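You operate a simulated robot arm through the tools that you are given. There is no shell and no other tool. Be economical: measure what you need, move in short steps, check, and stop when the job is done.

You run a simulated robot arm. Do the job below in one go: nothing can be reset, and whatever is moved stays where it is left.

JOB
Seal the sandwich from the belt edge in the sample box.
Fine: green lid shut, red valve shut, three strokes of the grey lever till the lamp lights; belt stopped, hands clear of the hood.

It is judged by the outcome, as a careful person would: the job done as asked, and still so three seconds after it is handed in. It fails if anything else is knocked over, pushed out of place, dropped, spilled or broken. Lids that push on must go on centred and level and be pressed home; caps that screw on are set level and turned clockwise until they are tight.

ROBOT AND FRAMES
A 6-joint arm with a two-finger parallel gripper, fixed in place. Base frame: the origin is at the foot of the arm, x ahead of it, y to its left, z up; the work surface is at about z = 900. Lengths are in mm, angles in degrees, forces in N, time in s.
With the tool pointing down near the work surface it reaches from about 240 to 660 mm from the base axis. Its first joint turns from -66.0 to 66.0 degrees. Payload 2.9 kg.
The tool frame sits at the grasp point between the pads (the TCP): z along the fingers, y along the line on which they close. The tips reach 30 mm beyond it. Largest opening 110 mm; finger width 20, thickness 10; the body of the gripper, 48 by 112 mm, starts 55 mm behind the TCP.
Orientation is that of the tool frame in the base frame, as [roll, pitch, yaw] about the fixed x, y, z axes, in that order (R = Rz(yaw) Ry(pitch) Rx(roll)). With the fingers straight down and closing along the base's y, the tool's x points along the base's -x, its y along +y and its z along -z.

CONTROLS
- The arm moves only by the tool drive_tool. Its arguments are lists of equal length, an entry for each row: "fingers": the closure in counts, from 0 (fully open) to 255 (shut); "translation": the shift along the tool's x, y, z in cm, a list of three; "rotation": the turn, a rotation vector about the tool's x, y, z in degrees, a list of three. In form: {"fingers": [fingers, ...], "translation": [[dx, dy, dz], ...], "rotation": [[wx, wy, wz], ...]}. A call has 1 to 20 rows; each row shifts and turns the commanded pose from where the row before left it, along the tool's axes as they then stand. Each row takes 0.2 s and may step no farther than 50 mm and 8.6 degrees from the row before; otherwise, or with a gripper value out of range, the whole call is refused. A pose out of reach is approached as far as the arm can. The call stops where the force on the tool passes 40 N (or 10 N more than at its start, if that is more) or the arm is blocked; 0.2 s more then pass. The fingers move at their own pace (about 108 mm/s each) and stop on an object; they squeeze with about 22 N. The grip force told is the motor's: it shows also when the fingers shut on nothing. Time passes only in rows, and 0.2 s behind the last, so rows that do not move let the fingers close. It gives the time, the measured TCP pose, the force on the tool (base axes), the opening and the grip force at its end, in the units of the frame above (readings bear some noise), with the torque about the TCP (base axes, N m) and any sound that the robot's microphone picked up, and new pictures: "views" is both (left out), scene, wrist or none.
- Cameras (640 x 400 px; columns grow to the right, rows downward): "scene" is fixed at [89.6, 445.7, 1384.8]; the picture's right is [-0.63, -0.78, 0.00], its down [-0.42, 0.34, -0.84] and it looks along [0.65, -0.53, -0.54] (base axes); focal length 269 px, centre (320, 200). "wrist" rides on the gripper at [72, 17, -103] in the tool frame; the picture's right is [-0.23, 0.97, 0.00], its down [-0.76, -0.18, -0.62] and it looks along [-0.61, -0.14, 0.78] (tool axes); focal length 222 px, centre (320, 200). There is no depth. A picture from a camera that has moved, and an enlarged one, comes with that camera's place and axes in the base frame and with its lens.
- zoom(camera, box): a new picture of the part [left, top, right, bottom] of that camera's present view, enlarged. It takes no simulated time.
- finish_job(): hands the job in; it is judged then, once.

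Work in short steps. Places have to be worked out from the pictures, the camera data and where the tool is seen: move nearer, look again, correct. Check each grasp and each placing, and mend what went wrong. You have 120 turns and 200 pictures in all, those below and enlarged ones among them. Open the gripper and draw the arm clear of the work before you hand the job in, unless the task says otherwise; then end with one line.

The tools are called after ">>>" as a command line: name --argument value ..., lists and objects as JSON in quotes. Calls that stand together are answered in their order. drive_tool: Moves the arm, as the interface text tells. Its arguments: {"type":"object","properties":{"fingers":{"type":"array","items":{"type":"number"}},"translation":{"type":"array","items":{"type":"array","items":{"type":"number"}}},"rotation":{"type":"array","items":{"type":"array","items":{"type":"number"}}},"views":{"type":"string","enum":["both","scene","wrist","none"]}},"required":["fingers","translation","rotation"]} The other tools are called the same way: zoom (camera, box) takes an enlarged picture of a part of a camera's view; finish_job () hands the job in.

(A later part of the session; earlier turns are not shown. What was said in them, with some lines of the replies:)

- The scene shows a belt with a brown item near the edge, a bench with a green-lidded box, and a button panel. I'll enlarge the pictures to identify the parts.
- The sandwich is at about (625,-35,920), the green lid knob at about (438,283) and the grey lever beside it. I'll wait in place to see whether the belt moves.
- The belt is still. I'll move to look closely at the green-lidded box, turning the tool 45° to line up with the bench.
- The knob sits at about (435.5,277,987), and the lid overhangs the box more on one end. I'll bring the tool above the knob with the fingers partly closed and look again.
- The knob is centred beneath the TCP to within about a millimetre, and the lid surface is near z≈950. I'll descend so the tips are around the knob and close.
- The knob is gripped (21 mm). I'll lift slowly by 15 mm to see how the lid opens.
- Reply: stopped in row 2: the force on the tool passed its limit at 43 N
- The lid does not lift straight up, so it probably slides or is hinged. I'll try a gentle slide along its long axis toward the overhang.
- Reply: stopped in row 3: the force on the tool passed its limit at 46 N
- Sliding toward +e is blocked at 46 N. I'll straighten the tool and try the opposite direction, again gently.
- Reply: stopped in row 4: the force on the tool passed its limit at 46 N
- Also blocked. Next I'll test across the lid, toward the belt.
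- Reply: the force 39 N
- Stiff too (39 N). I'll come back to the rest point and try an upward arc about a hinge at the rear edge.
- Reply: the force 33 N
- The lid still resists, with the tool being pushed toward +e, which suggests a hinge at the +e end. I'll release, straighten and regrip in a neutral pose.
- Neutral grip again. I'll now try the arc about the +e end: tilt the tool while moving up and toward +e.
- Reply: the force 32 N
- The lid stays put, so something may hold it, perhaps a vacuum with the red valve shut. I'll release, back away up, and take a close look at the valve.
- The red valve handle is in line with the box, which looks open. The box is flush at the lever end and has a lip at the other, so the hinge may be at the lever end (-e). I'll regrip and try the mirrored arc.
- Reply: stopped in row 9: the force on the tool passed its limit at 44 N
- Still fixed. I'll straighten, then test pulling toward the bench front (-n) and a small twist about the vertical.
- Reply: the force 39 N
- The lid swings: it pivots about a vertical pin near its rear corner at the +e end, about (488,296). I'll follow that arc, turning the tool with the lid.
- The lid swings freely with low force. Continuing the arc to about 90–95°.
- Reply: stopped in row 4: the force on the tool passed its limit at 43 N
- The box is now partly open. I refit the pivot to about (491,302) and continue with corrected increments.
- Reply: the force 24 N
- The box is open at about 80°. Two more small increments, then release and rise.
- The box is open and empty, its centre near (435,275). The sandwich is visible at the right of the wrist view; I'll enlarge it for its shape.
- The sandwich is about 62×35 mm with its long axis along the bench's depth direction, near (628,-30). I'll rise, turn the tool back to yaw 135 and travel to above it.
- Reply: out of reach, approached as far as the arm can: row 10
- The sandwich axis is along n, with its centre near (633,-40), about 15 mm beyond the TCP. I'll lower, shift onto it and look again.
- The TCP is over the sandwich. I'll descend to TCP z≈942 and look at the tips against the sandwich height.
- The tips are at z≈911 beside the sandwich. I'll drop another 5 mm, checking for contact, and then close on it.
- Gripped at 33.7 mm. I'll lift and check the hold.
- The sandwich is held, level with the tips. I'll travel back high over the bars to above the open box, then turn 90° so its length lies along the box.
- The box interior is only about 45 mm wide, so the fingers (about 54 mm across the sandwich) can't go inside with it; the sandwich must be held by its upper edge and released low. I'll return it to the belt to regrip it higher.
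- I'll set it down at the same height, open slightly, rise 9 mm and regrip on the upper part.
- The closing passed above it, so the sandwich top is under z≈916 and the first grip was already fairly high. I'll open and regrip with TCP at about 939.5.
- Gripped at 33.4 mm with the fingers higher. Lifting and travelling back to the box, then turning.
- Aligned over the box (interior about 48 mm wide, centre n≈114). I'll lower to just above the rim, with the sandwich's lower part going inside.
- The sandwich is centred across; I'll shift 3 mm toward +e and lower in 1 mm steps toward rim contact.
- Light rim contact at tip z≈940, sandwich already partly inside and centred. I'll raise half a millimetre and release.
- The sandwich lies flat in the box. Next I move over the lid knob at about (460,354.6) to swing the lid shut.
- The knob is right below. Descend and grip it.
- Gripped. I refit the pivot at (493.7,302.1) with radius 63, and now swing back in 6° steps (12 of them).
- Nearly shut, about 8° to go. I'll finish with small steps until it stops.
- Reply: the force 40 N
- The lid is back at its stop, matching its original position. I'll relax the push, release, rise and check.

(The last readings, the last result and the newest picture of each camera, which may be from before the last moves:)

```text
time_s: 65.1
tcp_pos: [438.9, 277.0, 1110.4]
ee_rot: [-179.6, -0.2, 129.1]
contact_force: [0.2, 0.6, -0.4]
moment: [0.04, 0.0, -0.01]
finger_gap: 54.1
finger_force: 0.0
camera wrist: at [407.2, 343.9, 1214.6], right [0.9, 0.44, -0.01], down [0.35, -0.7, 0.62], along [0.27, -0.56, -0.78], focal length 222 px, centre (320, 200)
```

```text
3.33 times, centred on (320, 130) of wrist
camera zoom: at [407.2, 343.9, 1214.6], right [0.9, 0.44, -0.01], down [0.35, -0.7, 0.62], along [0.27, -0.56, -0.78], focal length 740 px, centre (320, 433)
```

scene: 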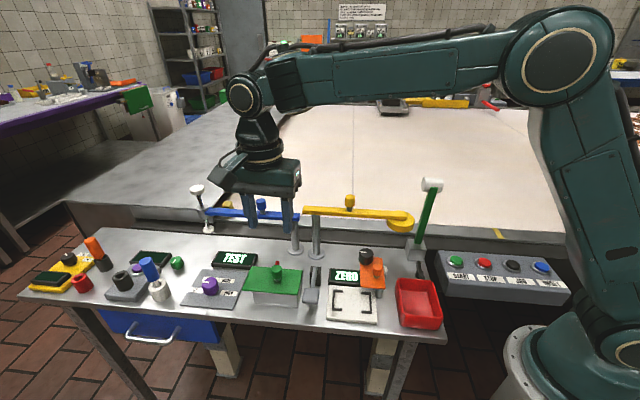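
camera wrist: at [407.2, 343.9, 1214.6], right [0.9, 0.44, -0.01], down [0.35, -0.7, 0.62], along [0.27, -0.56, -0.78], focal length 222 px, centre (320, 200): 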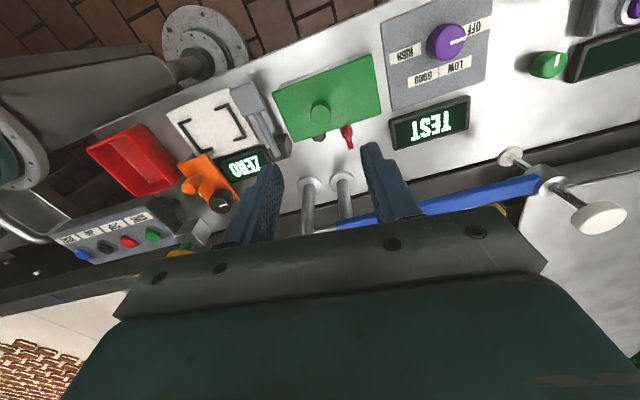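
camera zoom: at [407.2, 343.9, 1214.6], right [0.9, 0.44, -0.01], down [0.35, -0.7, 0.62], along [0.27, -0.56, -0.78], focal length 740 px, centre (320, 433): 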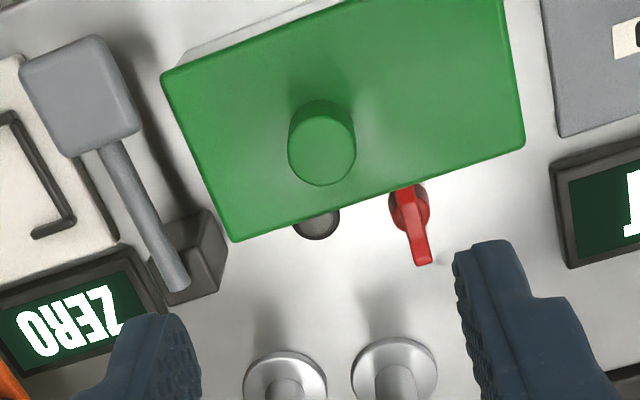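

The lid is shut exactly as it was. The valve hub is near (491,252.5) with its bar handle along n; I'll move above it at yaw 135 and look.

>>> drive_tool --fingers '[160, 160, 160, 160]' --translation '[[0, 0, 0], [-2.7, 0.97, 0], [-2.7, 0.97, 2], [0, 0, 4]]' --rotation '[[0, 0, -6], [0, 0, 0], [0, 0, 0], [0, 0, 0]]' --views "wrist"

>>> zoom --camera "wrist" --box '[240, 80, 400, 200]'

>>> zoom --camera "scene" --box '[240, 200, 340, 290]'

```text
time_s: 66.1
tcp_pos: [489.8, 252.3, 1050.7]
ee_rot: [-179.7, -0.3, 135.1]
contact_force: [-0.2, 0.2, 0.2]
moment: [-0.01, 0.0, -0.02]
finger_gap: 41.3
finger_force: 0.0
camera wrist: at [451.5, 316.1, 1153.9], right [0.85, 0.53, -0.01], down [0.42, -0.66, 0.62], along [0.32, -0.53, -0.78], focal length 222 px, centre (320, 200)
```

wrist: 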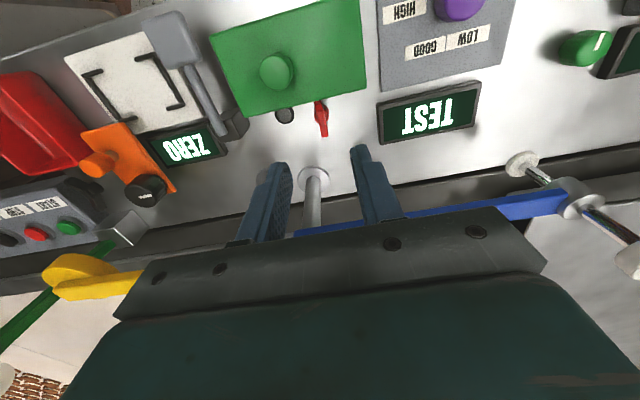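

```text
3.33 times, centred on (320, 140) of wrist
camera zoom: at [451.5, 316.1, 1153.9], right [0.85, 0.53, -0.01], down [0.42, -0.66, 0.62], along [0.32, -0.53, -0.78], focal length 740 px, centre (320, 400)
```

zoom: 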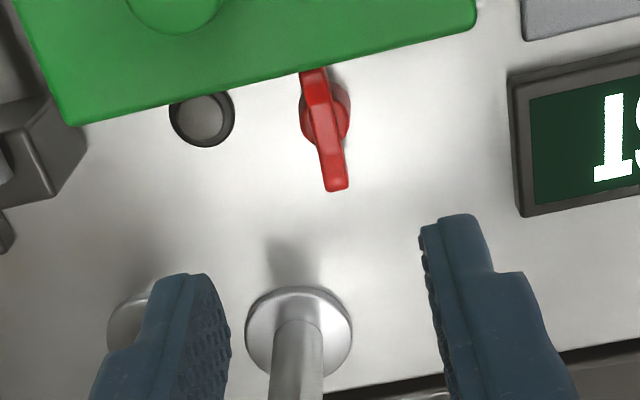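

```text
4.44 times, centred on (290, 245) of scene
camera zoom: at [89.6, 445.7, 1384.8], right [-0.63, -0.78, 0.0], down [-0.42, 0.34, -0.84], along [0.65, -0.53, -0.54], focal length 1195 px, centre (453, 0)
```

zoom: 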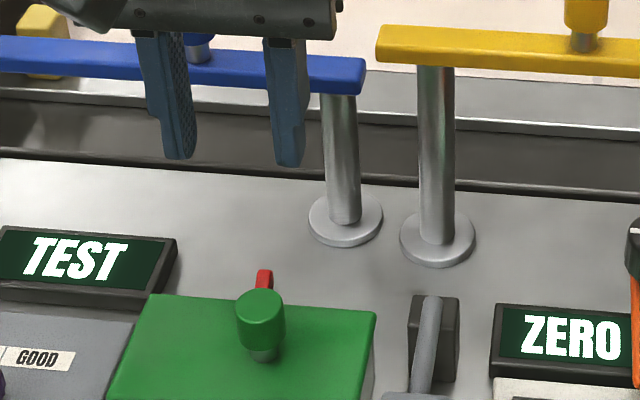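

The handle lies along n, centred near (491.5,248.5), top at z≈925. I'll descend partway and verify before gripping.

>>> drive_tool --fingers '[170, 170, 170]' --translation '[[-0.39, -0.15, 3], [0, 0, 3], [0, 0, 1.7]]' --rotation '[[0, 0, 0], [0, 0, 0], [0, 0, 0]]' --views "wrist"

>>> zoom --camera "wrist" --box '[240, 80, 400, 200]'

>>> zoom --camera "scene" --box '[240, 220, 320, 290]'

```text
time_s: 66.9
tcp_pos: [490.1, 247.8, 973.4]
ee_rot: [-179.7, -0.2, 135.1]
contact_force: [-0.5, -0.6, 0.3]
moment: [0.03, -0.03, 0.0]
finger_gap: 36.6
finger_force: 0.1
camera wrist: at [451.8, 311.8, 1077.4], right [0.85, 0.53, -0.01], down [0.42, -0.66, 0.62], along [0.32, -0.53, -0.78], focal length 222 px, centre (320, 200)
```

wrist: 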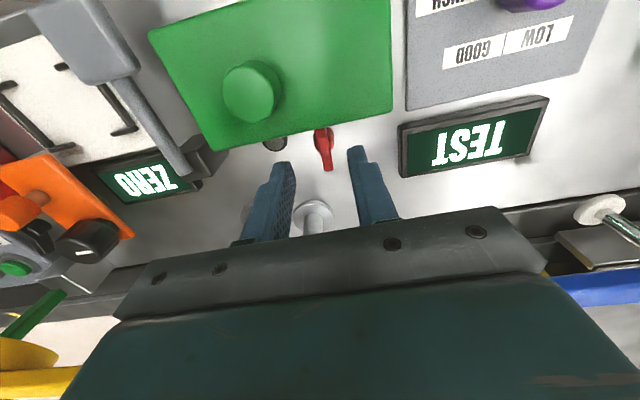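

```text
3.33 times, centred on (320, 140) of wrist
camera zoom: at [451.8, 311.8, 1077.4], right [0.85, 0.53, -0.01], down [0.42, -0.66, 0.62], along [0.32, -0.53, -0.78], focal length 740 px, centre (320, 400)
```

zoom: 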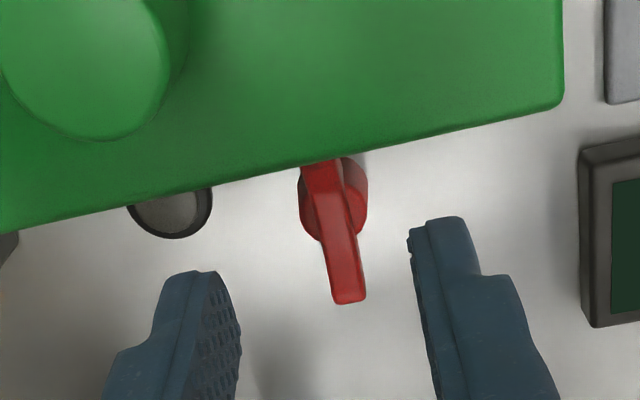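

```text
5.71 times, centred on (280, 255) of scene
camera zoom: at [89.6, 445.7, 1384.8], right [-0.63, -0.78, 0.0], down [-0.42, 0.34, -0.84], along [0.65, -0.53, -0.54], focal length 1536 px, centre (549, -114)
```

zoom: 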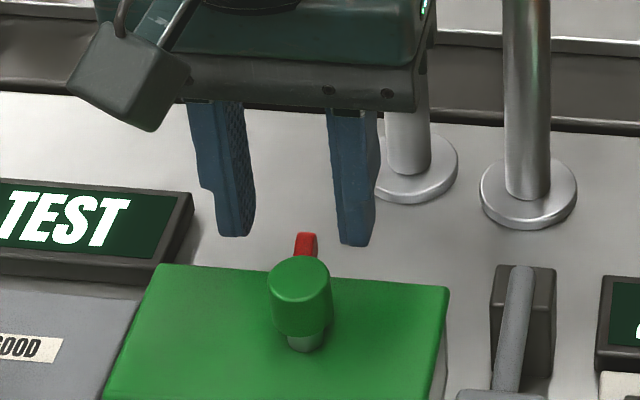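

Slight correction (+2.5 mm e, −2.5 mm n), then descend to TCP z≈947 and close on the handle.

>>> drive_tool --fingers '[170, 170, 255, 255, 255]' --translation '[[0.25, 0.22, 1.5], [0, 0, 1.15], [0, 0, 0], [0, 0, 0], [0, 0, 0]]' --rotation '[[0, 0, 0], [0, 0, 0], [0, 0, 0], [0, 0, 0], [0, 0, 0]]' --views "wrist"

>>> zoom --camera "wrist" --box '[240, 80, 400, 200]'

```text
time_s: 68.1
tcp_pos: [490.0, 252.0, 945.7]
ee_rot: [-179.8, -0.2, 135.1]
contact_force: [7.8, 8.5, -7.2]
moment: [-0.11, -0.75, -0.03]
finger_gap: 7.4
finger_force: 44.9
camera wrist: at [451.8, 315.6, 1050.5], right [0.85, 0.53, 0.0], down [0.42, -0.66, 0.62], along [0.33, -0.53, -0.78], focal length 222 px, centre (320, 200)
```

wrist: 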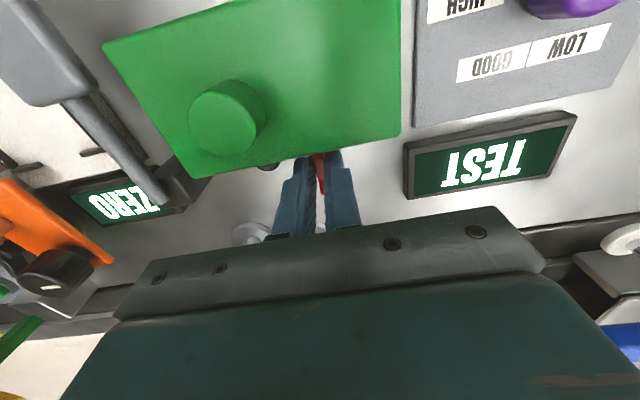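

```text
3.33 times, centred on (320, 140) of wrist
camera zoom: at [451.8, 315.6, 1050.5], right [0.85, 0.53, 0.0], down [0.42, -0.66, 0.62], along [0.33, -0.53, -0.78], focal length 740 px, centre (320, 400)
```

zoom: 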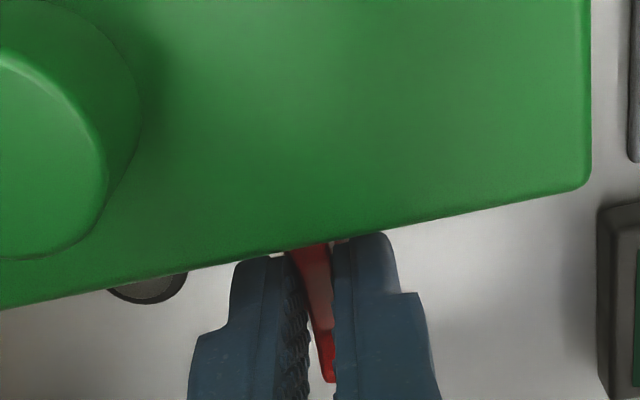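

Handle gripped (7.4 mm). I'll ease 1 mm toward +e and try turning clockwise (tool +z) by 24°, watching force and torque.

>>> drive_tool --fingers '[255, 255, 255, 255, 255]' --translation '[[0, 0.1, 0], [0, 0, 0], [0, 0, 0], [0, 0, 0], [0, 0, 0]]' --rotation '[[0, 0, 4], [0, 0, 5], [0, 0, 5], [0, 0, 5], [0, 0, 5]]' --views "wrist"

>>> zoom --camera "wrist" --box '[240, 80, 400, 200]'

```text
time_s: 69.3
tcp_pos: [491.5, 253.3, 946.9]
ee_rot: [-179.7, -0.1, 111.0]
contact_force: [11.2, 6.7, -3.4]
moment: [1.32, 0.03, 0.02]
finger_gap: 7.9
finger_force: 45.0
camera wrist: at [481.9, 326.8, 1050.3], right [0.99, 0.14, -0.01], down [0.11, -0.77, 0.62], along [0.08, -0.62, -0.78], focal length 222 px, centre (320, 200)
```

wrist: 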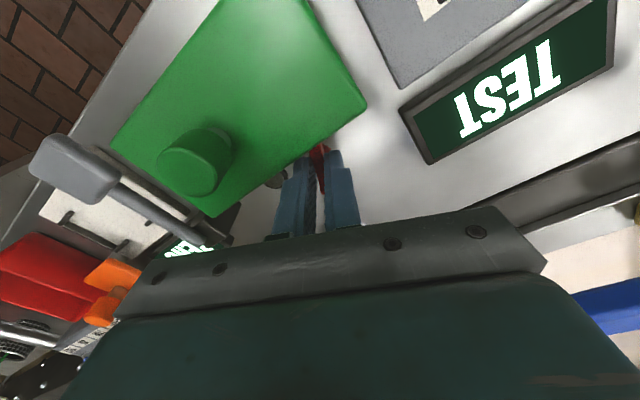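

```text
3.33 times, centred on (320, 140) of wrist
camera zoom: at [481.9, 326.8, 1050.3], right [0.99, 0.14, -0.01], down [0.11, -0.77, 0.62], along [0.08, -0.62, -0.78], focal length 740 px, centre (320, 400)
```

zoom: 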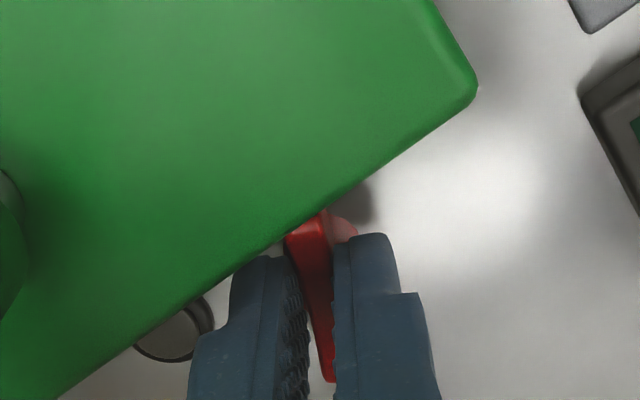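

The handle turns freely clockwise. Continuing to about 90°.

>>> drive_tool --fingers '[255, 255, 255, 255, 255, 255, 255, 255, 255, 255, 255]' --translation '[[0, 0.08, 0], [0, 0, 0], [0, 0, 0], [0, 0, 0], [0, 0, 0], [0, 0, 0], [0, 0, 0], [0, 0, 0], [0, 0, 0], [0, 0, 0], [0, 0, 0]]' --rotation '[[0, 0, 6], [0, 0, 6], [0, 0, 6], [0, 0, 6], [0, 0, 6], [0, 0, 6], [0, 0, 6], [0, 0, 6], [0, 0, 6], [0, 0, 6], [0, 0, 6]]' --views "wrist"

>>> zoom --camera "wrist" --box '[240, 80, 400, 200]'

```text
time_s: 71.7
tcp_pos: [494.7, 251.7, 947.0]
ee_rot: [-179.9, -0.1, 44.7]
contact_force: [31.7, -7.8, -0.6]
moment: [-0.88, -0.4, 0.29]
finger_gap: 7.8
finger_force: 44.9
camera wrist: at [557.6, 291.3, 1050.3], right [0.52, -0.85, 0.0], down [-0.67, -0.41, 0.62], along [-0.53, -0.33, -0.78], focal length 222 px, centre (320, 200)
```

wrist: 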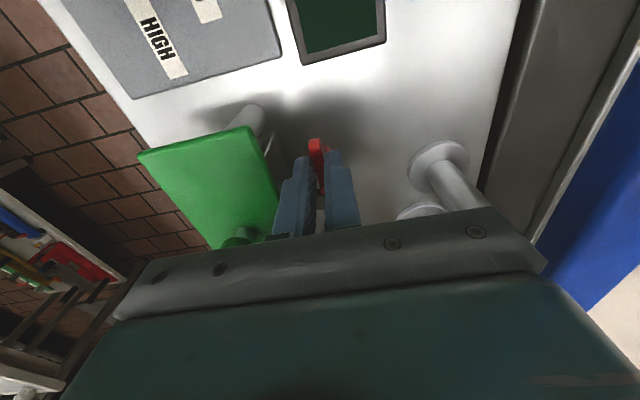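

```text
3.33 times, centred on (320, 140) of wrist
camera zoom: at [557.6, 291.3, 1050.3], right [0.52, -0.85, 0.0], down [-0.67, -0.41, 0.62], along [-0.53, -0.33, -0.78], focal length 740 px, centre (320, 400)
```

zoom: 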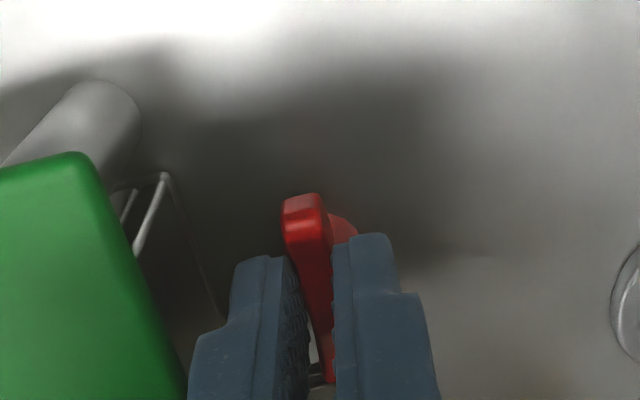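

The handle is now across. The lid looks displaced in this view, so I'll check it in the scene picture.

>>> zoom --camera "scene" --box '[220, 220, 330, 310]'

```text
4.44 times, centred on (275, 265) of scene
camera zoom: at [90.4, 445.5, 1384.8], right [-0.63, -0.78, 0.0], down [-0.42, 0.34, -0.84], along [0.65, -0.53, -0.54], focal length 1195 px, centre (520, -89)
```

zoom: 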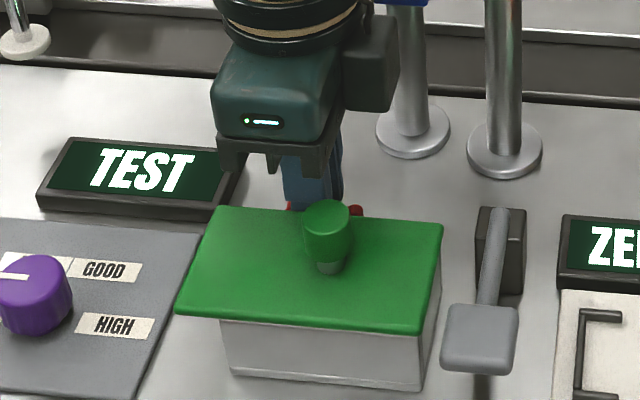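

The lid is fine (the wrist view looks under its overhang, showing the hinge post). The valve handle is turned 90°. I'll open the fingers slightly, rise and inspect it.

>>> drive_tool --fingers '[215, 215, 215, 215, 215]' --translation '[[0, 0, 0], [0, 0, 0], [0, 0, -4], [0, 0, -4], [0, 0, -3]]' --rotation '[[0, 0, 0], [0, 0, 0], [0, 0, 0], [0, 0, 0], [0, 0, 0]]' --views "wrist"

>>> zoom --camera "wrist" --box '[240, 60, 400, 180]'

>>> zoom --camera "scene" --box '[220, 220, 330, 310]'

```text
time_s: 72.9
tcp_pos: [492.0, 254.2, 1056.5]
ee_rot: [-179.6, 0.3, 45.1]
contact_force: [0.4, -0.1, 0.9]
moment: [-0.02, 0.01, 0.0]
finger_gap: 17.3
finger_force: 0.1
camera wrist: at [556.5, 293.3, 1159.9], right [0.53, -0.85, 0.0], down [-0.66, -0.41, 0.63], along [-0.53, -0.33, -0.78], focal length 222 px, centre (320, 200)
```

wrist: 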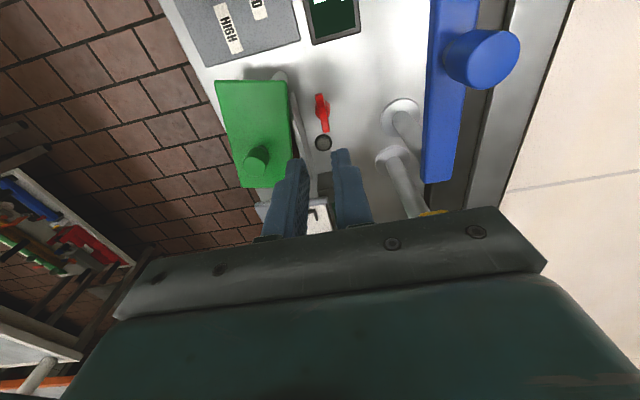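

```text
3.33 times, centred on (320, 120) of wrist
camera zoom: at [556.5, 293.3, 1159.9], right [0.53, -0.85, 0.0], down [-0.66, -0.41, 0.63], along [-0.53, -0.33, -0.78], focal length 740 px, centre (320, 467)
```

zoom: 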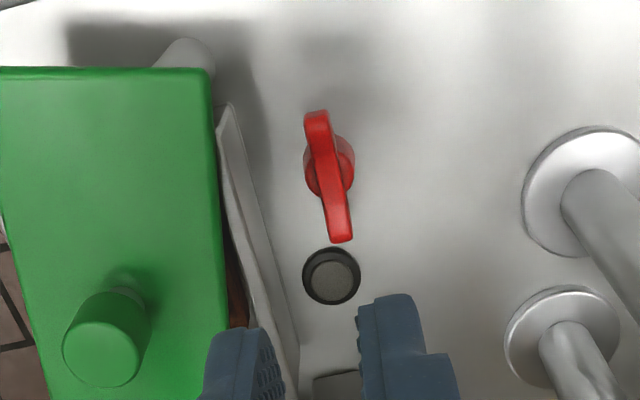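

```text
4.44 times, centred on (275, 265) of scene
camera zoom: at [89.5, 445.7, 1384.8], right [-0.63, -0.78, 0.0], down [-0.42, 0.34, -0.84], along [0.65, -0.53, -0.54], focal length 1195 px, centre (520, -89)
```

zoom: 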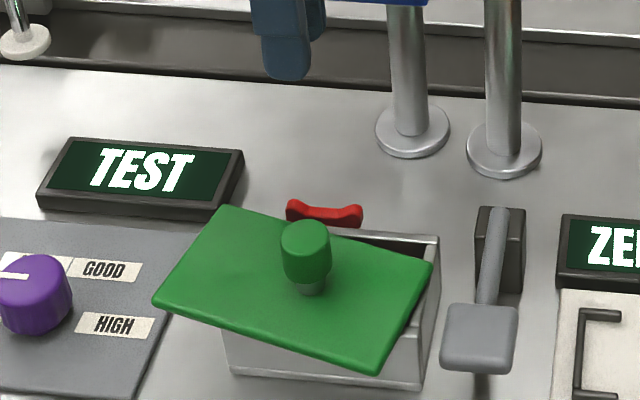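

The valve is across, but opening the fingers nudged the lid about 10° open. I'll go back to the knob (now about (432,288.5)) and swing it shut again.

>>> drive_tool --fingers '[215, 130, 130, 130, 130, 130, 130, 130, 130, 130, 130]' --translation '[[-0.9, -3.3, -1], [-0.93, -3.35, 1], [0, 0, 0], [0, 0, 0], [0, 0, 0], [0, 0, 0], [0, 0, 0], [0, 0, 0], [0, 0, 0], [0, 0, 0], [0, 0, 0]]' --rotation '[[0, 0, 0], [0, 0, 0], [0, 0, -7.9], [0, 0, -7.9], [0, 0, -7.9], [0, 0, -7.9], [0, 0, -7.9], [0, 0, -7.9], [0, 0, -7.9], [0, 0, -7.9], [0, 0, -7.9]]' --views "wrist"

>>> zoom --camera "scene" --box '[220, 220, 330, 310]'

```text
time_s: 75.3
tcp_pos: [431.7, 287.1, 1056.9]
ee_rot: [-179.6, -0.1, 116.3]
contact_force: [-0.4, 0.2, 0.4]
moment: [-0.02, 0.02, -0.01]
finger_gap: 53.9
finger_force: 0.0
camera wrist: at [416.2, 359.5, 1160.5], right [0.97, 0.23, -0.01], down [0.18, -0.76, 0.62], along [0.14, -0.61, -0.78], focal length 222 px, centre (320, 200)
```

wrist: 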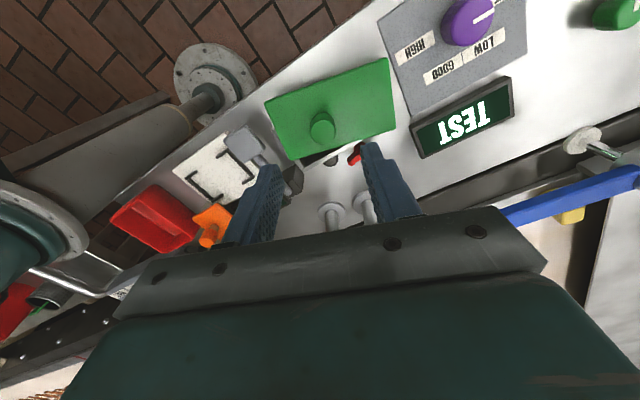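

```text
4.44 times, centred on (275, 265) of scene
camera zoom: at [89.6, 445.7, 1384.8], right [-0.63, -0.78, 0.0], down [-0.42, 0.34, -0.84], along [0.65, -0.53, -0.54], focal length 1195 px, centre (520, -89)
```

zoom: 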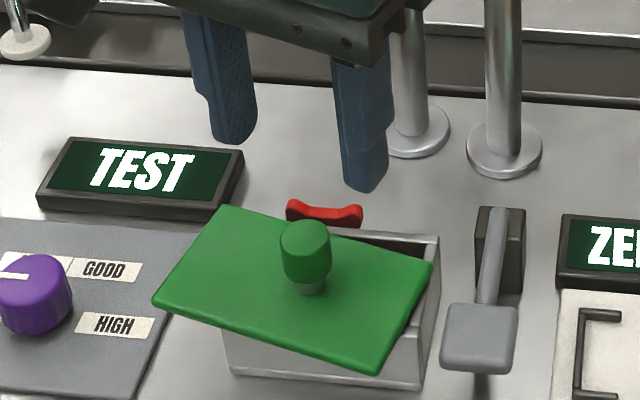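

>>> drive_tool --fingers '[130, 130, 130, 255, 255, 255, 255, 255, 255, 255, 255]' --translation '[[0.4, 0.05, 2.5], [0, 0, 3], [0, 0, 1.2], [0, 0, 0], [0, 0, 0], [0, 0, 0], [-0.43, -0.11, 0], [-0.43, -0.11, 0], [-0.43, -0.11, 0], [-0.2, -0.05, 0], [-0.2, -0.05, 0]]' --rotation '[[0, 0, 0], [0, 0, 0], [0, 0, 0], [0, 0, 0], [0, 0, 0], [0, 0, 0], [0, 0, -4], [0, 0, -4], [0, 0, -4], [0, 0, -1], [0, 0, -1]]' --views "none"

>>> zoom --camera "scene" --box '[220, 220, 330, 310]'

```text
time_s: 77.7
tcp_pos: [435.8, 277.3, 990.7]
ee_rot: [179.9, -0.3, 130.5]
contact_force: [20.4, 21.2, -5.6]
moment: [0.03, -0.56, -0.15]
finger_gap: 21.1
finger_force: 44.5
```

```text
4.44 times, centred on (275, 265) of scene
camera zoom: at [90.1, 446.4, 1384.6], right [-0.63, -0.78, 0.0], down [-0.42, 0.34, -0.84], along [0.65, -0.53, -0.54], focal length 1195 px, centre (520, -89)
```

zoom: 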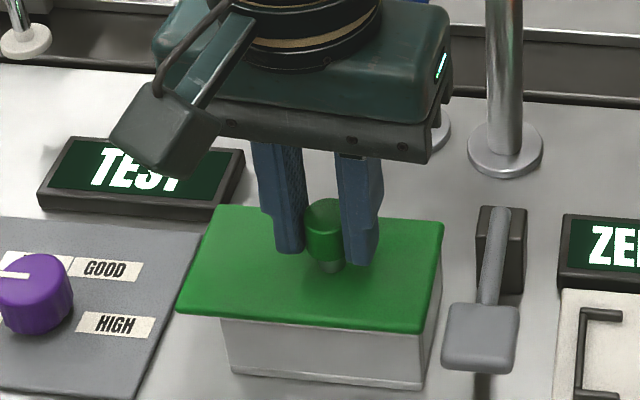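

Closed again visually. I'll press once more toward the stop while relieving the side load, then release and rise.

>>> drive_tool --fingers '[255, 255, 255]' --translation '[[-0.1, 0.25, 0], [-0.2, 0, 0], [-0.2, 0, 0]]' --rotation '[[0, 0, 0], [0, 0, 0], [0, 0, 0]]' --views "none"

>>> drive_tool --fingers '[255, 130, 130, 130, 130, 130]' --translation '[[0.25, 0, 0], [0, 0, 0], [0, 0, 0], [0, 0, -4], [0, 0, -4], [0, 0, -4]]' --rotation '[[0, 0, 0], [0, 0, 0], [0, 0, 0], [0, 0, 0], [0, 0, 0], [0, 0, 0]]' --views "wrist"

>>> zoom --camera "scene" --box '[230, 220, 340, 310]'

>>> zoom --camera "wrist" --box '[200, 60, 400, 190]'

```text
time_s: 78.5
tcp_pos: [437.3, 276.6, 989.1]
ee_rot: [-179.8, -0.5, 131.1]
contact_force: [-3.1, 7.8, -2.6]
moment: [0.21, -0.07, -0.25]
finger_gap: 21.4
finger_force: 45.0
stopped in row 3: the force on the tool passed its limit at 42 N (the readings are from after the stop); the commanded pose is now the measured one
```

```text
time_s: 79.9
tcp_pos: [437.5, 278.8, 1109.0]
ee_rot: [-179.7, -0.6, 130.9]
contact_force: [-0.6, -0.3, -0.1]
moment: [0.02, 0.04, -0.05]
finger_gap: 54.1
finger_force: 0.1
camera wrist: at [403.4, 344.3, 1213.8], right [0.88, 0.47, -0.01], down [0.37, -0.69, 0.62], along [0.28, -0.55, -0.79], focal length 222 px, centre (320, 200)
```

wrist: 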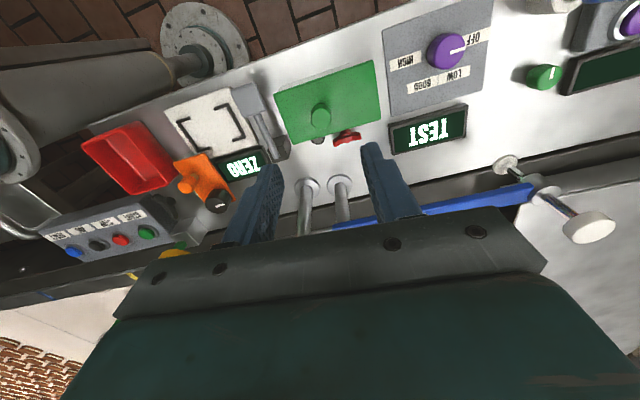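

```text
4.44 times, centred on (285, 265) of scene
camera zoom: at [89.5, 445.7, 1384.8], right [-0.63, -0.78, 0.0], down [-0.42, 0.34, -0.84], along [0.65, -0.53, -0.54], focal length 1195 px, centre (476, -89)
```

zoom: 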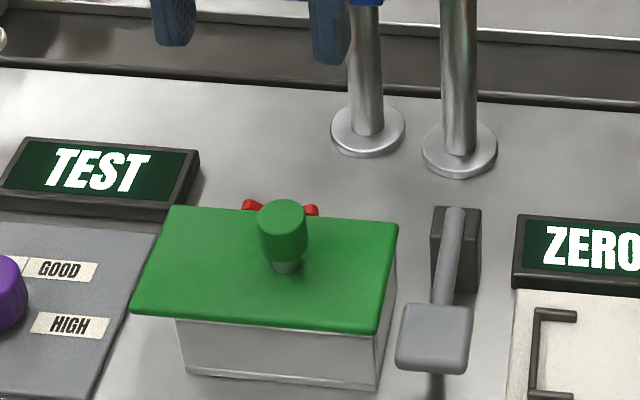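

```text
3.08 times, centred on (300, 125) of wrist
camera zoom: at [403.4, 344.3, 1213.8], right [0.88, 0.47, -0.01], down [0.37, -0.69, 0.62], along [0.28, -0.55, -0.79], focal length 684 px, centre (382, 431)
```

zoom: 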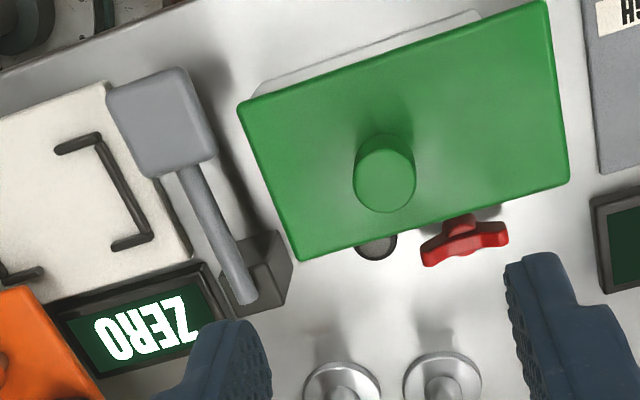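

Lid shut, valve across. The lever pad is at about (365,244.5,950). I'll close the fingers and go above the pad to check alignment.

>>> drive_tool --fingers '[255, 255, 255, 255]' --translation '[[0, 0, 0], [1.3, -3.8, 0], [1.4, -3.75, 2], [0, 0, 4.9]]' --rotation '[[0, 0, -4], [0, 0, 0], [0, 0, 0], [0, 0, 0]]' --views "wrist"

>>> zoom --camera "scene" --box '[260, 230, 370, 320]'

>>> zoom --camera "wrist" --box '[240, 60, 440, 190]'

```text
time_s: 80.9
tcp_pos: [363.7, 243.9, 1040.8]
ee_rot: [-179.7, -0.5, 135.0]
contact_force: [0.0, -0.1, 0.0]
moment: [0.01, -0.02, 0.04]
finger_gap: 0.1
finger_force: 22.4
camera wrist: at [325.2, 306.7, 1145.7], right [0.85, 0.53, -0.01], down [0.42, -0.67, 0.62], along [0.32, -0.53, -0.79], focal length 222 px, centre (320, 200)
```

wrist: 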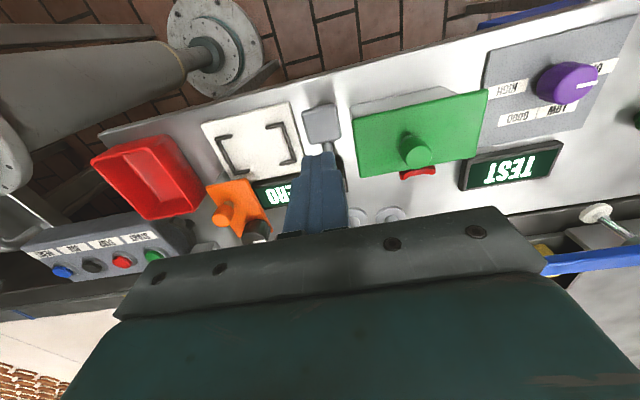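

```text
4.44 times, centred on (315, 275) of scene
camera zoom: at [89.5, 445.7, 1384.8], right [-0.63, -0.78, 0.0], down [-0.42, 0.34, -0.84], along [0.65, -0.53, -0.54], focal length 1195 px, centre (342, -133)
```

zoom: 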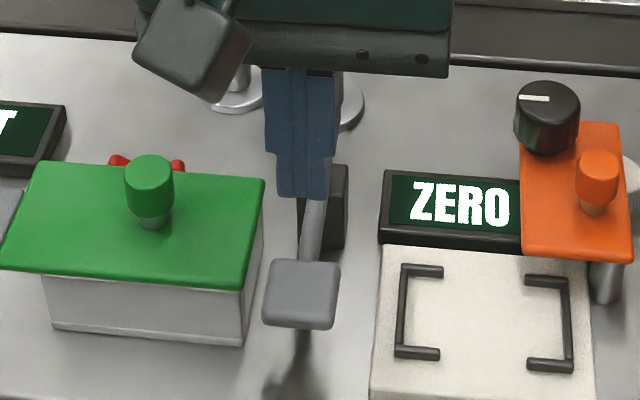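

```text
3.08 times, centred on (340, 125) of wrist
camera zoom: at [325.2, 306.7, 1145.7], right [0.85, 0.53, -0.01], down [0.42, -0.67, 0.62], along [0.32, -0.53, -0.79], focal length 684 px, centre (258, 431)
```

zoom: 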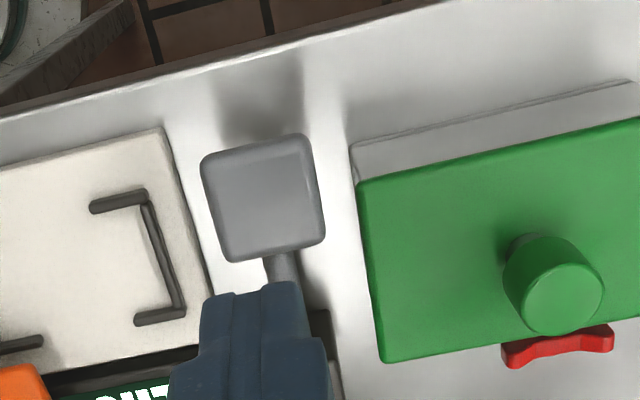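

The fingertips are over the pad centre. I'll descend until light contact.

>>> drive_tool --fingers '[255, 255, 255, 255]' --translation '[[0, 0, 3], [0, 0, 2], [0, 0, 0.5], [0, 0, 0.5]]' --rotation '[[0, 0, 0], [0, 0, 0], [0, 0, 0], [0, 0, 0]]' --views "none"

>>> zoom --camera "scene" --box '[260, 230, 370, 320]'

```text
time_s: 81.9
tcp_pos: [363.0, 242.7, 981.3]
ee_rot: [-179.8, -0.4, 135.1]
contact_force: [-1.3, -0.3, 3.1]
moment: [-0.05, 0.02, 0.0]
finger_gap: 0.1
finger_force: 21.9
```

```text
4.44 times, centred on (315, 275) of scene
camera zoom: at [89.5, 445.7, 1384.8], right [-0.63, -0.78, 0.0], down [-0.42, 0.34, -0.84], along [0.65, -0.53, -0.54], focal length 1195 px, centre (342, -133)
```

zoom: 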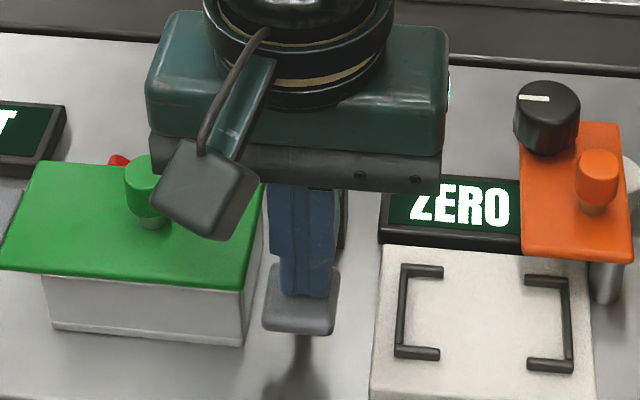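

Contact at tip z≈951. Now the first stroke: press down in 5 mm steps until it stops.

>>> drive_tool --fingers '[255, 255, 255, 255, 255, 255]' --translation '[[0.02, 0, 0.5], [0.02, 0, 0.5], [0.02, 0, 0.5], [0.02, 0, 0.5], [0.02, 0, 0.5], [0.02, 0, 0.5]]' --rotation '[[0, 0, 0], [0, 0, 0], [0, 0, 0], [0, 0, 0], [0, 0, 0], [0, 0, 0]]' --views "none"

>>> zoom --camera "scene" --box '[260, 230, 370, 320]'

```text
time_s: 83.2
tcp_pos: [363.4, 245.5, 958.5]
ee_rot: [179.9, -0.6, 135.1]
contact_force: [-6.0, -0.6, 12.3]
moment: [-0.08, 0.08, -0.09]
finger_gap: 0.1
finger_force: 22.3
stopped in row 6: the force on the tool passed its limit at 48 N (the readings are from after the stop); the commanded pose is now the measured one
```

```text
4.44 times, centred on (315, 275) of scene
camera zoom: at [89.3, 445.6, 1384.9], right [-0.63, -0.78, 0.0], down [-0.42, 0.34, -0.84], along [0.65, -0.53, -0.54], focal length 1195 px, centre (342, -133)
```

zoom: 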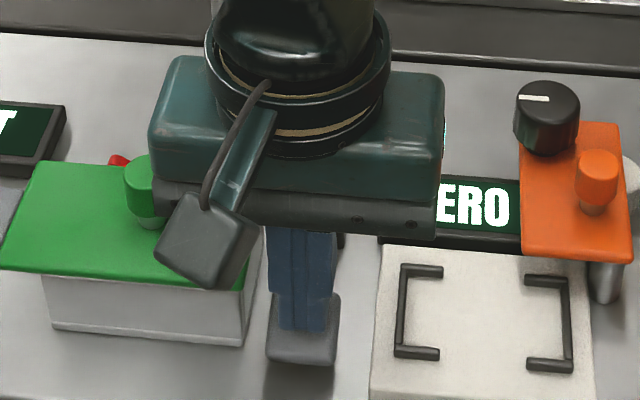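

The lever went down about 23 mm to a firm stop. I'll rise 35 mm and see whether it springs back.

>>> drive_tool --fingers '[255, 255, 255, 255]' --translation '[[0, 0, -1], [0, 0, -1.5], [0, 0, -1], [0, 0, 0]]' --rotation '[[0, 0, 0], [0, 0, 0], [0, 0, 0], [0, 0, 0]]' --views "wrist"

>>> zoom --camera "scene" --box '[260, 230, 370, 320]'

>>> zoom --camera "wrist" --box '[240, 60, 480, 220]'

```text
time_s: 84.2
tcp_pos: [363.5, 244.3, 992.5]
ee_rot: [179.9, -0.4, 135.0]
contact_force: [-0.4, -0.6, 0.2]
moment: [-0.01, 0.01, -0.04]
finger_gap: 0.4
finger_force: 21.8
camera wrist: at [324.9, 307.6, 1097.0], right [0.85, 0.53, 0.0], down [0.42, -0.67, 0.62], along [0.32, -0.53, -0.79], focal length 222 px, centre (320, 200)
```

wrist: 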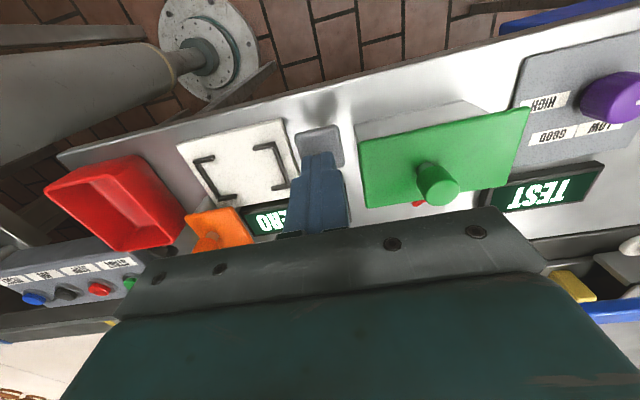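

```text
4.44 times, centred on (315, 275) of scene
camera zoom: at [89.6, 445.7, 1384.8], right [-0.63, -0.78, 0.0], down [-0.42, 0.34, -0.84], along [0.65, -0.53, -0.54], focal length 1195 px, centre (342, -133)
```

zoom: 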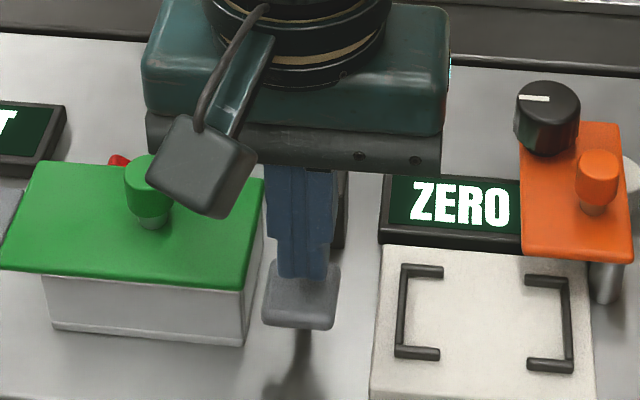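

```text
2.50 times, centred on (360, 140) of wrist
camera zoom: at [324.9, 307.6, 1097.0], right [0.85, 0.53, 0.0], down [0.42, -0.67, 0.62], along [0.32, -0.53, -0.79], focal length 555 px, centre (220, 350)
```

zoom: 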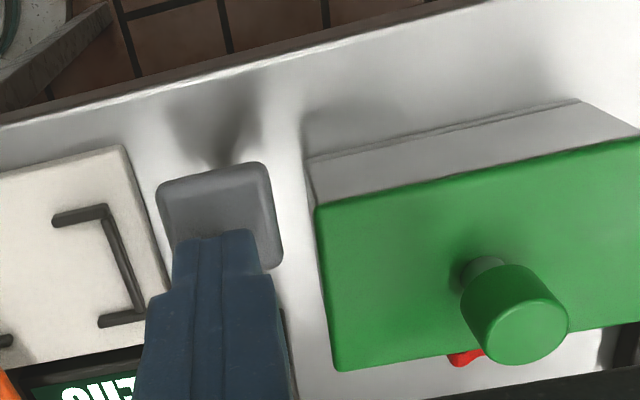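

The lever sprang back. Second stroke.

>>> drive_tool --fingers '[255, 255, 255, 255, 255, 255, 255]' --translation '[[0, 0, 1], [0, 0, 0.5], [0, 0, 0.5], [0, 0, 0.5], [0, 0, 0.5], [0, 0, 0.5], [0, 0, 0.5]]' --rotation '[[0, 0, 0], [0, 0, 0], [0, 0, 0], [0, 0, 0], [0, 0, 0], [0, 0, 0], [0, 0, 0]]' --views "none"

>>> drive_tool --fingers '[255, 255, 255, 255]' --translation '[[0, 0, -1], [0, 0, -1.5], [0, 0, -1], [0, 0, 0]]' --rotation '[[0, 0, 0], [0, 0, 0], [0, 0, 0], [0, 0, 0]]' --views "none"

>>> zoom --camera "scene" --box '[260, 230, 370, 320]'

```text
time_s: 85.8
tcp_pos: [363.2, 246.3, 957.6]
ee_rot: [179.6, -0.4, 135.0]
contact_force: [-7.0, 0.0, 14.3]
moment: [-0.11, 0.09, -0.04]
finger_gap: 0.1
finger_force: 21.8
stopped in row 7: the force on the tool passed its limit at 48 N (the readings are from after the stop); the commanded pose is now the measured one
```

```text
time_s: 86.8
tcp_pos: [364.4, 244.1, 991.6]
ee_rot: [179.6, -0.4, 135.0]
contact_force: [0.4, 0.7, 0.2]
moment: [0.0, 0.01, -0.03]
finger_gap: 0.0
finger_force: 22.0
```

```text
4.44 times, centred on (315, 275) of scene
camera zoom: at [89.6, 445.7, 1384.8], right [-0.63, -0.78, 0.0], down [-0.42, 0.34, -0.84], along [0.65, -0.53, -0.54], focal length 1195 px, centre (342, -133)
```

zoom: 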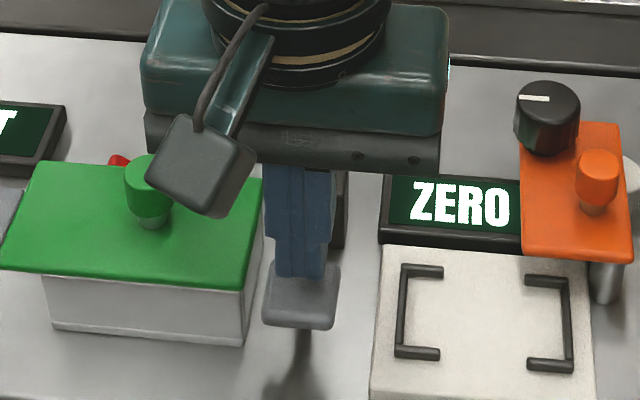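

Same behaviour again. Third stroke, then lift well clear to look at the lamp.

>>> drive_tool --fingers '[255, 255, 255, 255, 255, 255, 255]' --translation '[[0, 0, 1], [0, 0, 0.5], [0, 0, 0.5], [0, 0, 0.5], [0, 0, 0.5], [0, 0, 0.5], [0, 0, 0.5]]' --rotation '[[0, 0, 0], [0, 0, 0], [0, 0, 0], [0, 0, 0], [0, 0, 0], [0, 0, 0], [0, 0, 0]]' --views "none"

>>> drive_tool --fingers '[255, 255, 255, 255, 255, 255]' --translation '[[0, 0, -1], [0, 0, -1.5], [0, 0, -1], [0, 0, -4], [0, 4, -4], [0, 4, -2]]' --rotation '[[0, 0, 0], [0, 0, 0], [0, 0, 0], [0, 0, 0], [0, 0, 0], [0, 0, 0]]' --views "both"

>>> zoom --camera "wrist" --box '[200, 60, 400, 190]'

>>> zoom --camera "scene" --box '[230, 220, 340, 310]'

```text
time_s: 88.4
tcp_pos: [364.4, 246.9, 959.4]
ee_rot: [179.3, -0.4, 135.0]
contact_force: [-6.1, -0.6, 13.4]
moment: [-0.11, 0.09, -0.1]
finger_gap: 0.0
finger_force: 22.3
stopped in row 7: the force on the tool passed its limit at 48 N (the readings are from after the stop); the commanded pose is now the measured one
```

```text
refused: row 5 steps farther than a row can; nothing moved
```

```text
3.08 times, centred on (300, 125) of wrist
camera zoom: at [325.2, 309.2, 1063.4], right [0.85, 0.53, 0.01], down [0.41, -0.67, 0.62], along [0.33, -0.52, -0.79], focal length 684 px, centre (382, 431)
```

zoom: 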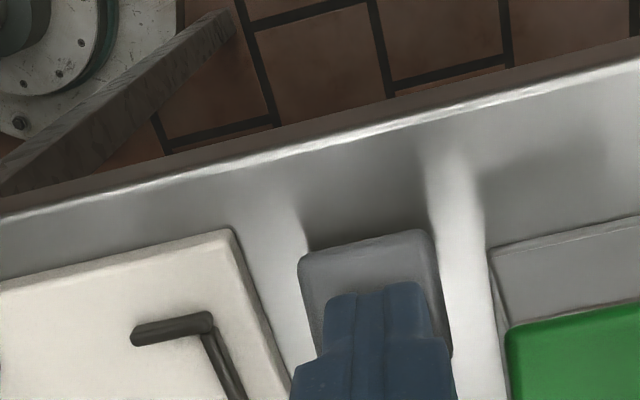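

```text
4.44 times, centred on (285, 265) of scene
camera zoom: at [89.2, 445.6, 1384.9], right [-0.63, -0.78, 0.0], down [-0.42, 0.34, -0.84], along [0.65, -0.53, -0.54], focal length 1195 px, centre (476, -89)
```

zoom: 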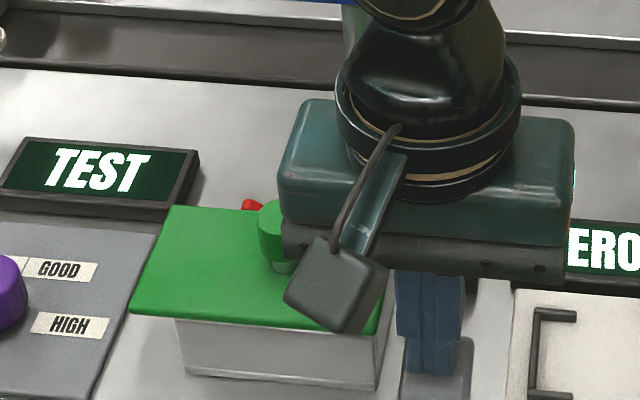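

The third press reached the stop; the lift call was refused for a step that was too long. Lifting with smaller steps now.

>>> drive_tool --fingers '[255, 255, 255, 255, 255, 255, 255]' --translation '[[0, 0, -1], [0, 0, -1.5], [0, 0, -1], [0, 0, -4], [0, 0, -4.5], [-2, 3, -2], [-2, 3, -2]]' --rotation '[[0, 0, 0], [0, 0, 0], [0, 0, 0], [0, 0, 0], [0, 0, 0], [0, 0, 0], [0, 0, 0]]' --views "both"

>>> zoom --camera "wrist" --box '[240, 50, 400, 180]'

>>> zoom --camera "scene" --box '[230, 220, 340, 310]'

```text
time_s: 90.0
tcp_pos: [435.0, 259.8, 1118.8]
ee_rot: [179.4, -0.5, 135.0]
contact_force: [1.4, 0.1, 0.3]
moment: [0.0, -0.02, 0.0]
finger_gap: 0.0
finger_force: 22.0
camera wrist: at [396.3, 322.4, 1223.5], right [0.85, 0.53, 0.01], down [0.41, -0.67, 0.62], along [0.33, -0.52, -0.79], focal length 222 px, centre (320, 200)
```

scene: 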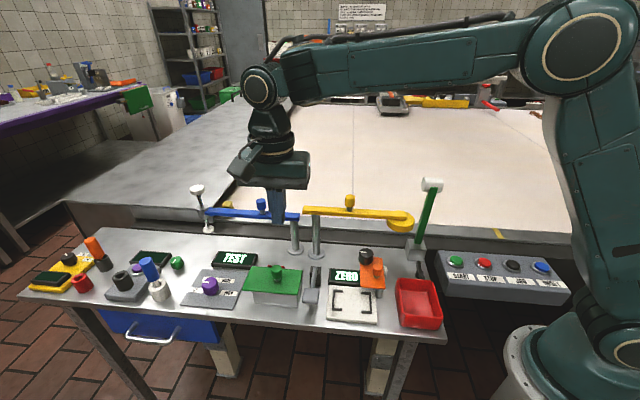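
wrist: 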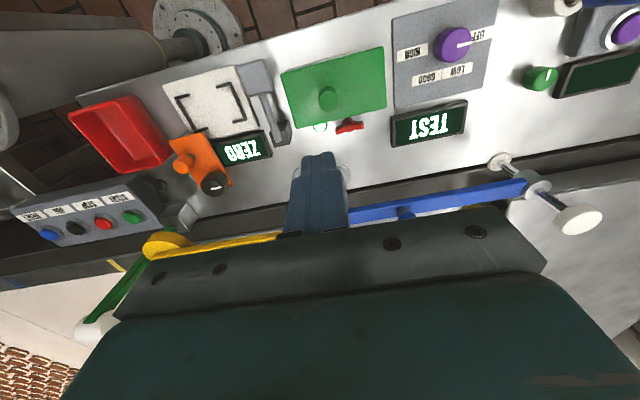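

```text
3.08 times, centred on (320, 115) of wrist
camera zoom: at [396.3, 322.4, 1223.5], right [0.85, 0.53, 0.01], down [0.41, -0.67, 0.62], along [0.33, -0.52, -0.79], focal length 684 px, centre (320, 462)
```

zoom: 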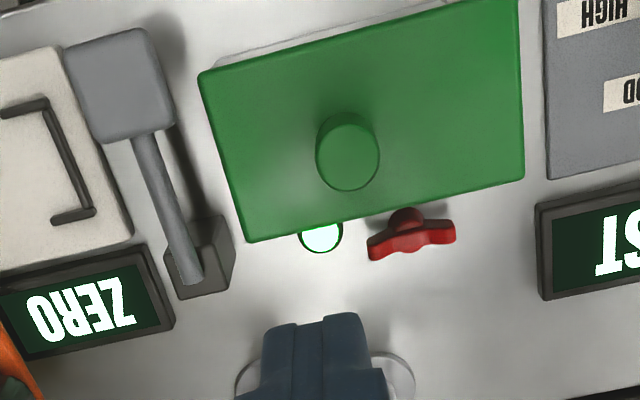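

```text
4.44 times, centred on (285, 265) of scene
camera zoom: at [89.5, 445.7, 1384.8], right [-0.63, -0.78, 0.0], down [-0.42, 0.34, -0.84], along [0.65, -0.53, -0.54], focal length 1195 px, centre (476, -89)
```

zoom: 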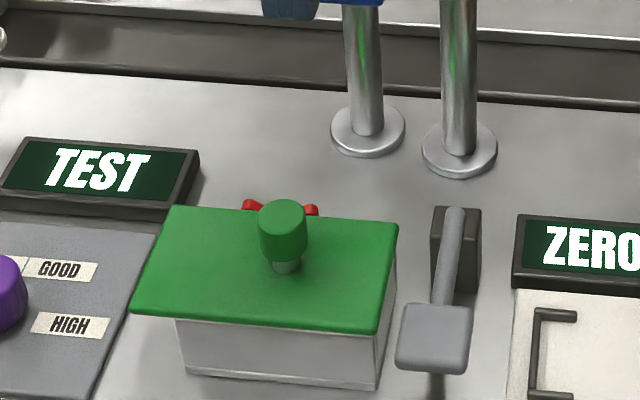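

The lamp is lit green, with the lid shut and the valve across. I'll raise the arm, open the gripper, return near the start pose and confirm everything holds.

>>> drive_tool --fingers '[255, 255, 255, 0, 0, 0, 0, 0, 0, 0]' --translation '[[0, 0, -4], [0, 0, -4], [0, 0, -4], [-0.7, -3.4, 0], [-0.7, -3.4, 0], [-0.7, -3.4, 0], [-0.7, -3.4, 0], [0, 0, 0], [0, 0, 0], [0, 0, 0]]' --rotation '[[0, 0, 0], [0, 0, 0], [0, 0, 0], [0, 0, 0], [0, 0, 0], [0, 0, 0], [0, 0, 0], [0, 0, 0], [0, 0, 0], [0, 0, 0]]' --views "both"

>>> zoom --camera "wrist" --box '[300, 40, 500, 180]'

```text
time_s: 92.2
tcp_pos: [358.5, 142.4, 1237.3]
ee_rot: [179.6, -0.4, 135.0]
contact_force: [-0.8, 0.1, -0.6]
moment: [0.0, -0.02, 0.03]
finger_gap: 109.9
finger_force: 0.2
camera wrist: at [320.4, 205.1, 1341.5], right [0.85, 0.53, 0.01], down [0.41, -0.67, 0.62], along [0.33, -0.52, -0.79], focal length 222 px, centre (320, 200)
```

scene: 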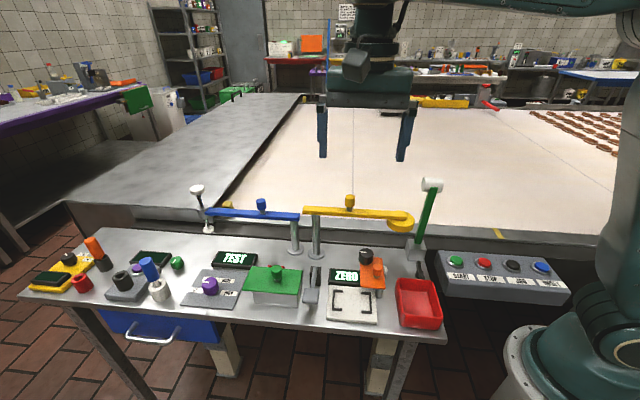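
wrist: 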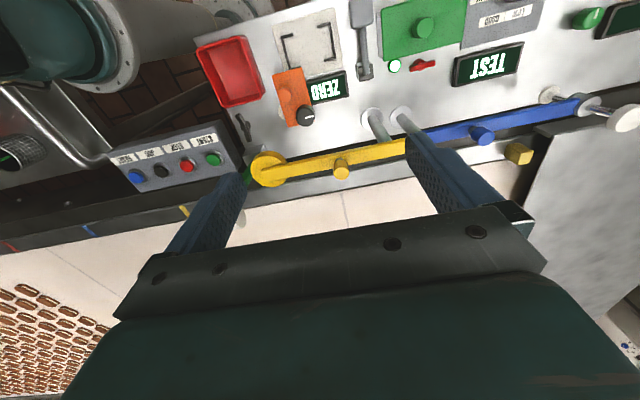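

```text
2.86 times, centred on (400, 110) of wrist
camera zoom: at [320.4, 205.1, 1341.5], right [0.85, 0.53, 0.01], down [0.41, -0.67, 0.62], along [0.33, -0.52, -0.79], focal length 635 px, centre (91, 457)
```

zoom: 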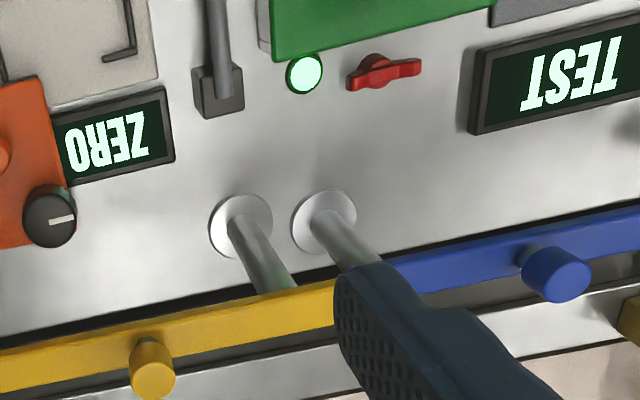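

The lamp stays lit, the lid and valve are shut, the belt is still, and the arm is clear with the gripper open. Handing in.

>>> finish_job

```text
The job is handed in.
```

The sandwich is in the sample box with the green lid shut and the red valve turned across, three lever strokes lit the lamp, the belt is still, and the open gripper is clear. I released the sandwich from a little above the box floor because the fingers didn't fit inside, and I took a quarter turn clockwise to be the valve's shut position.
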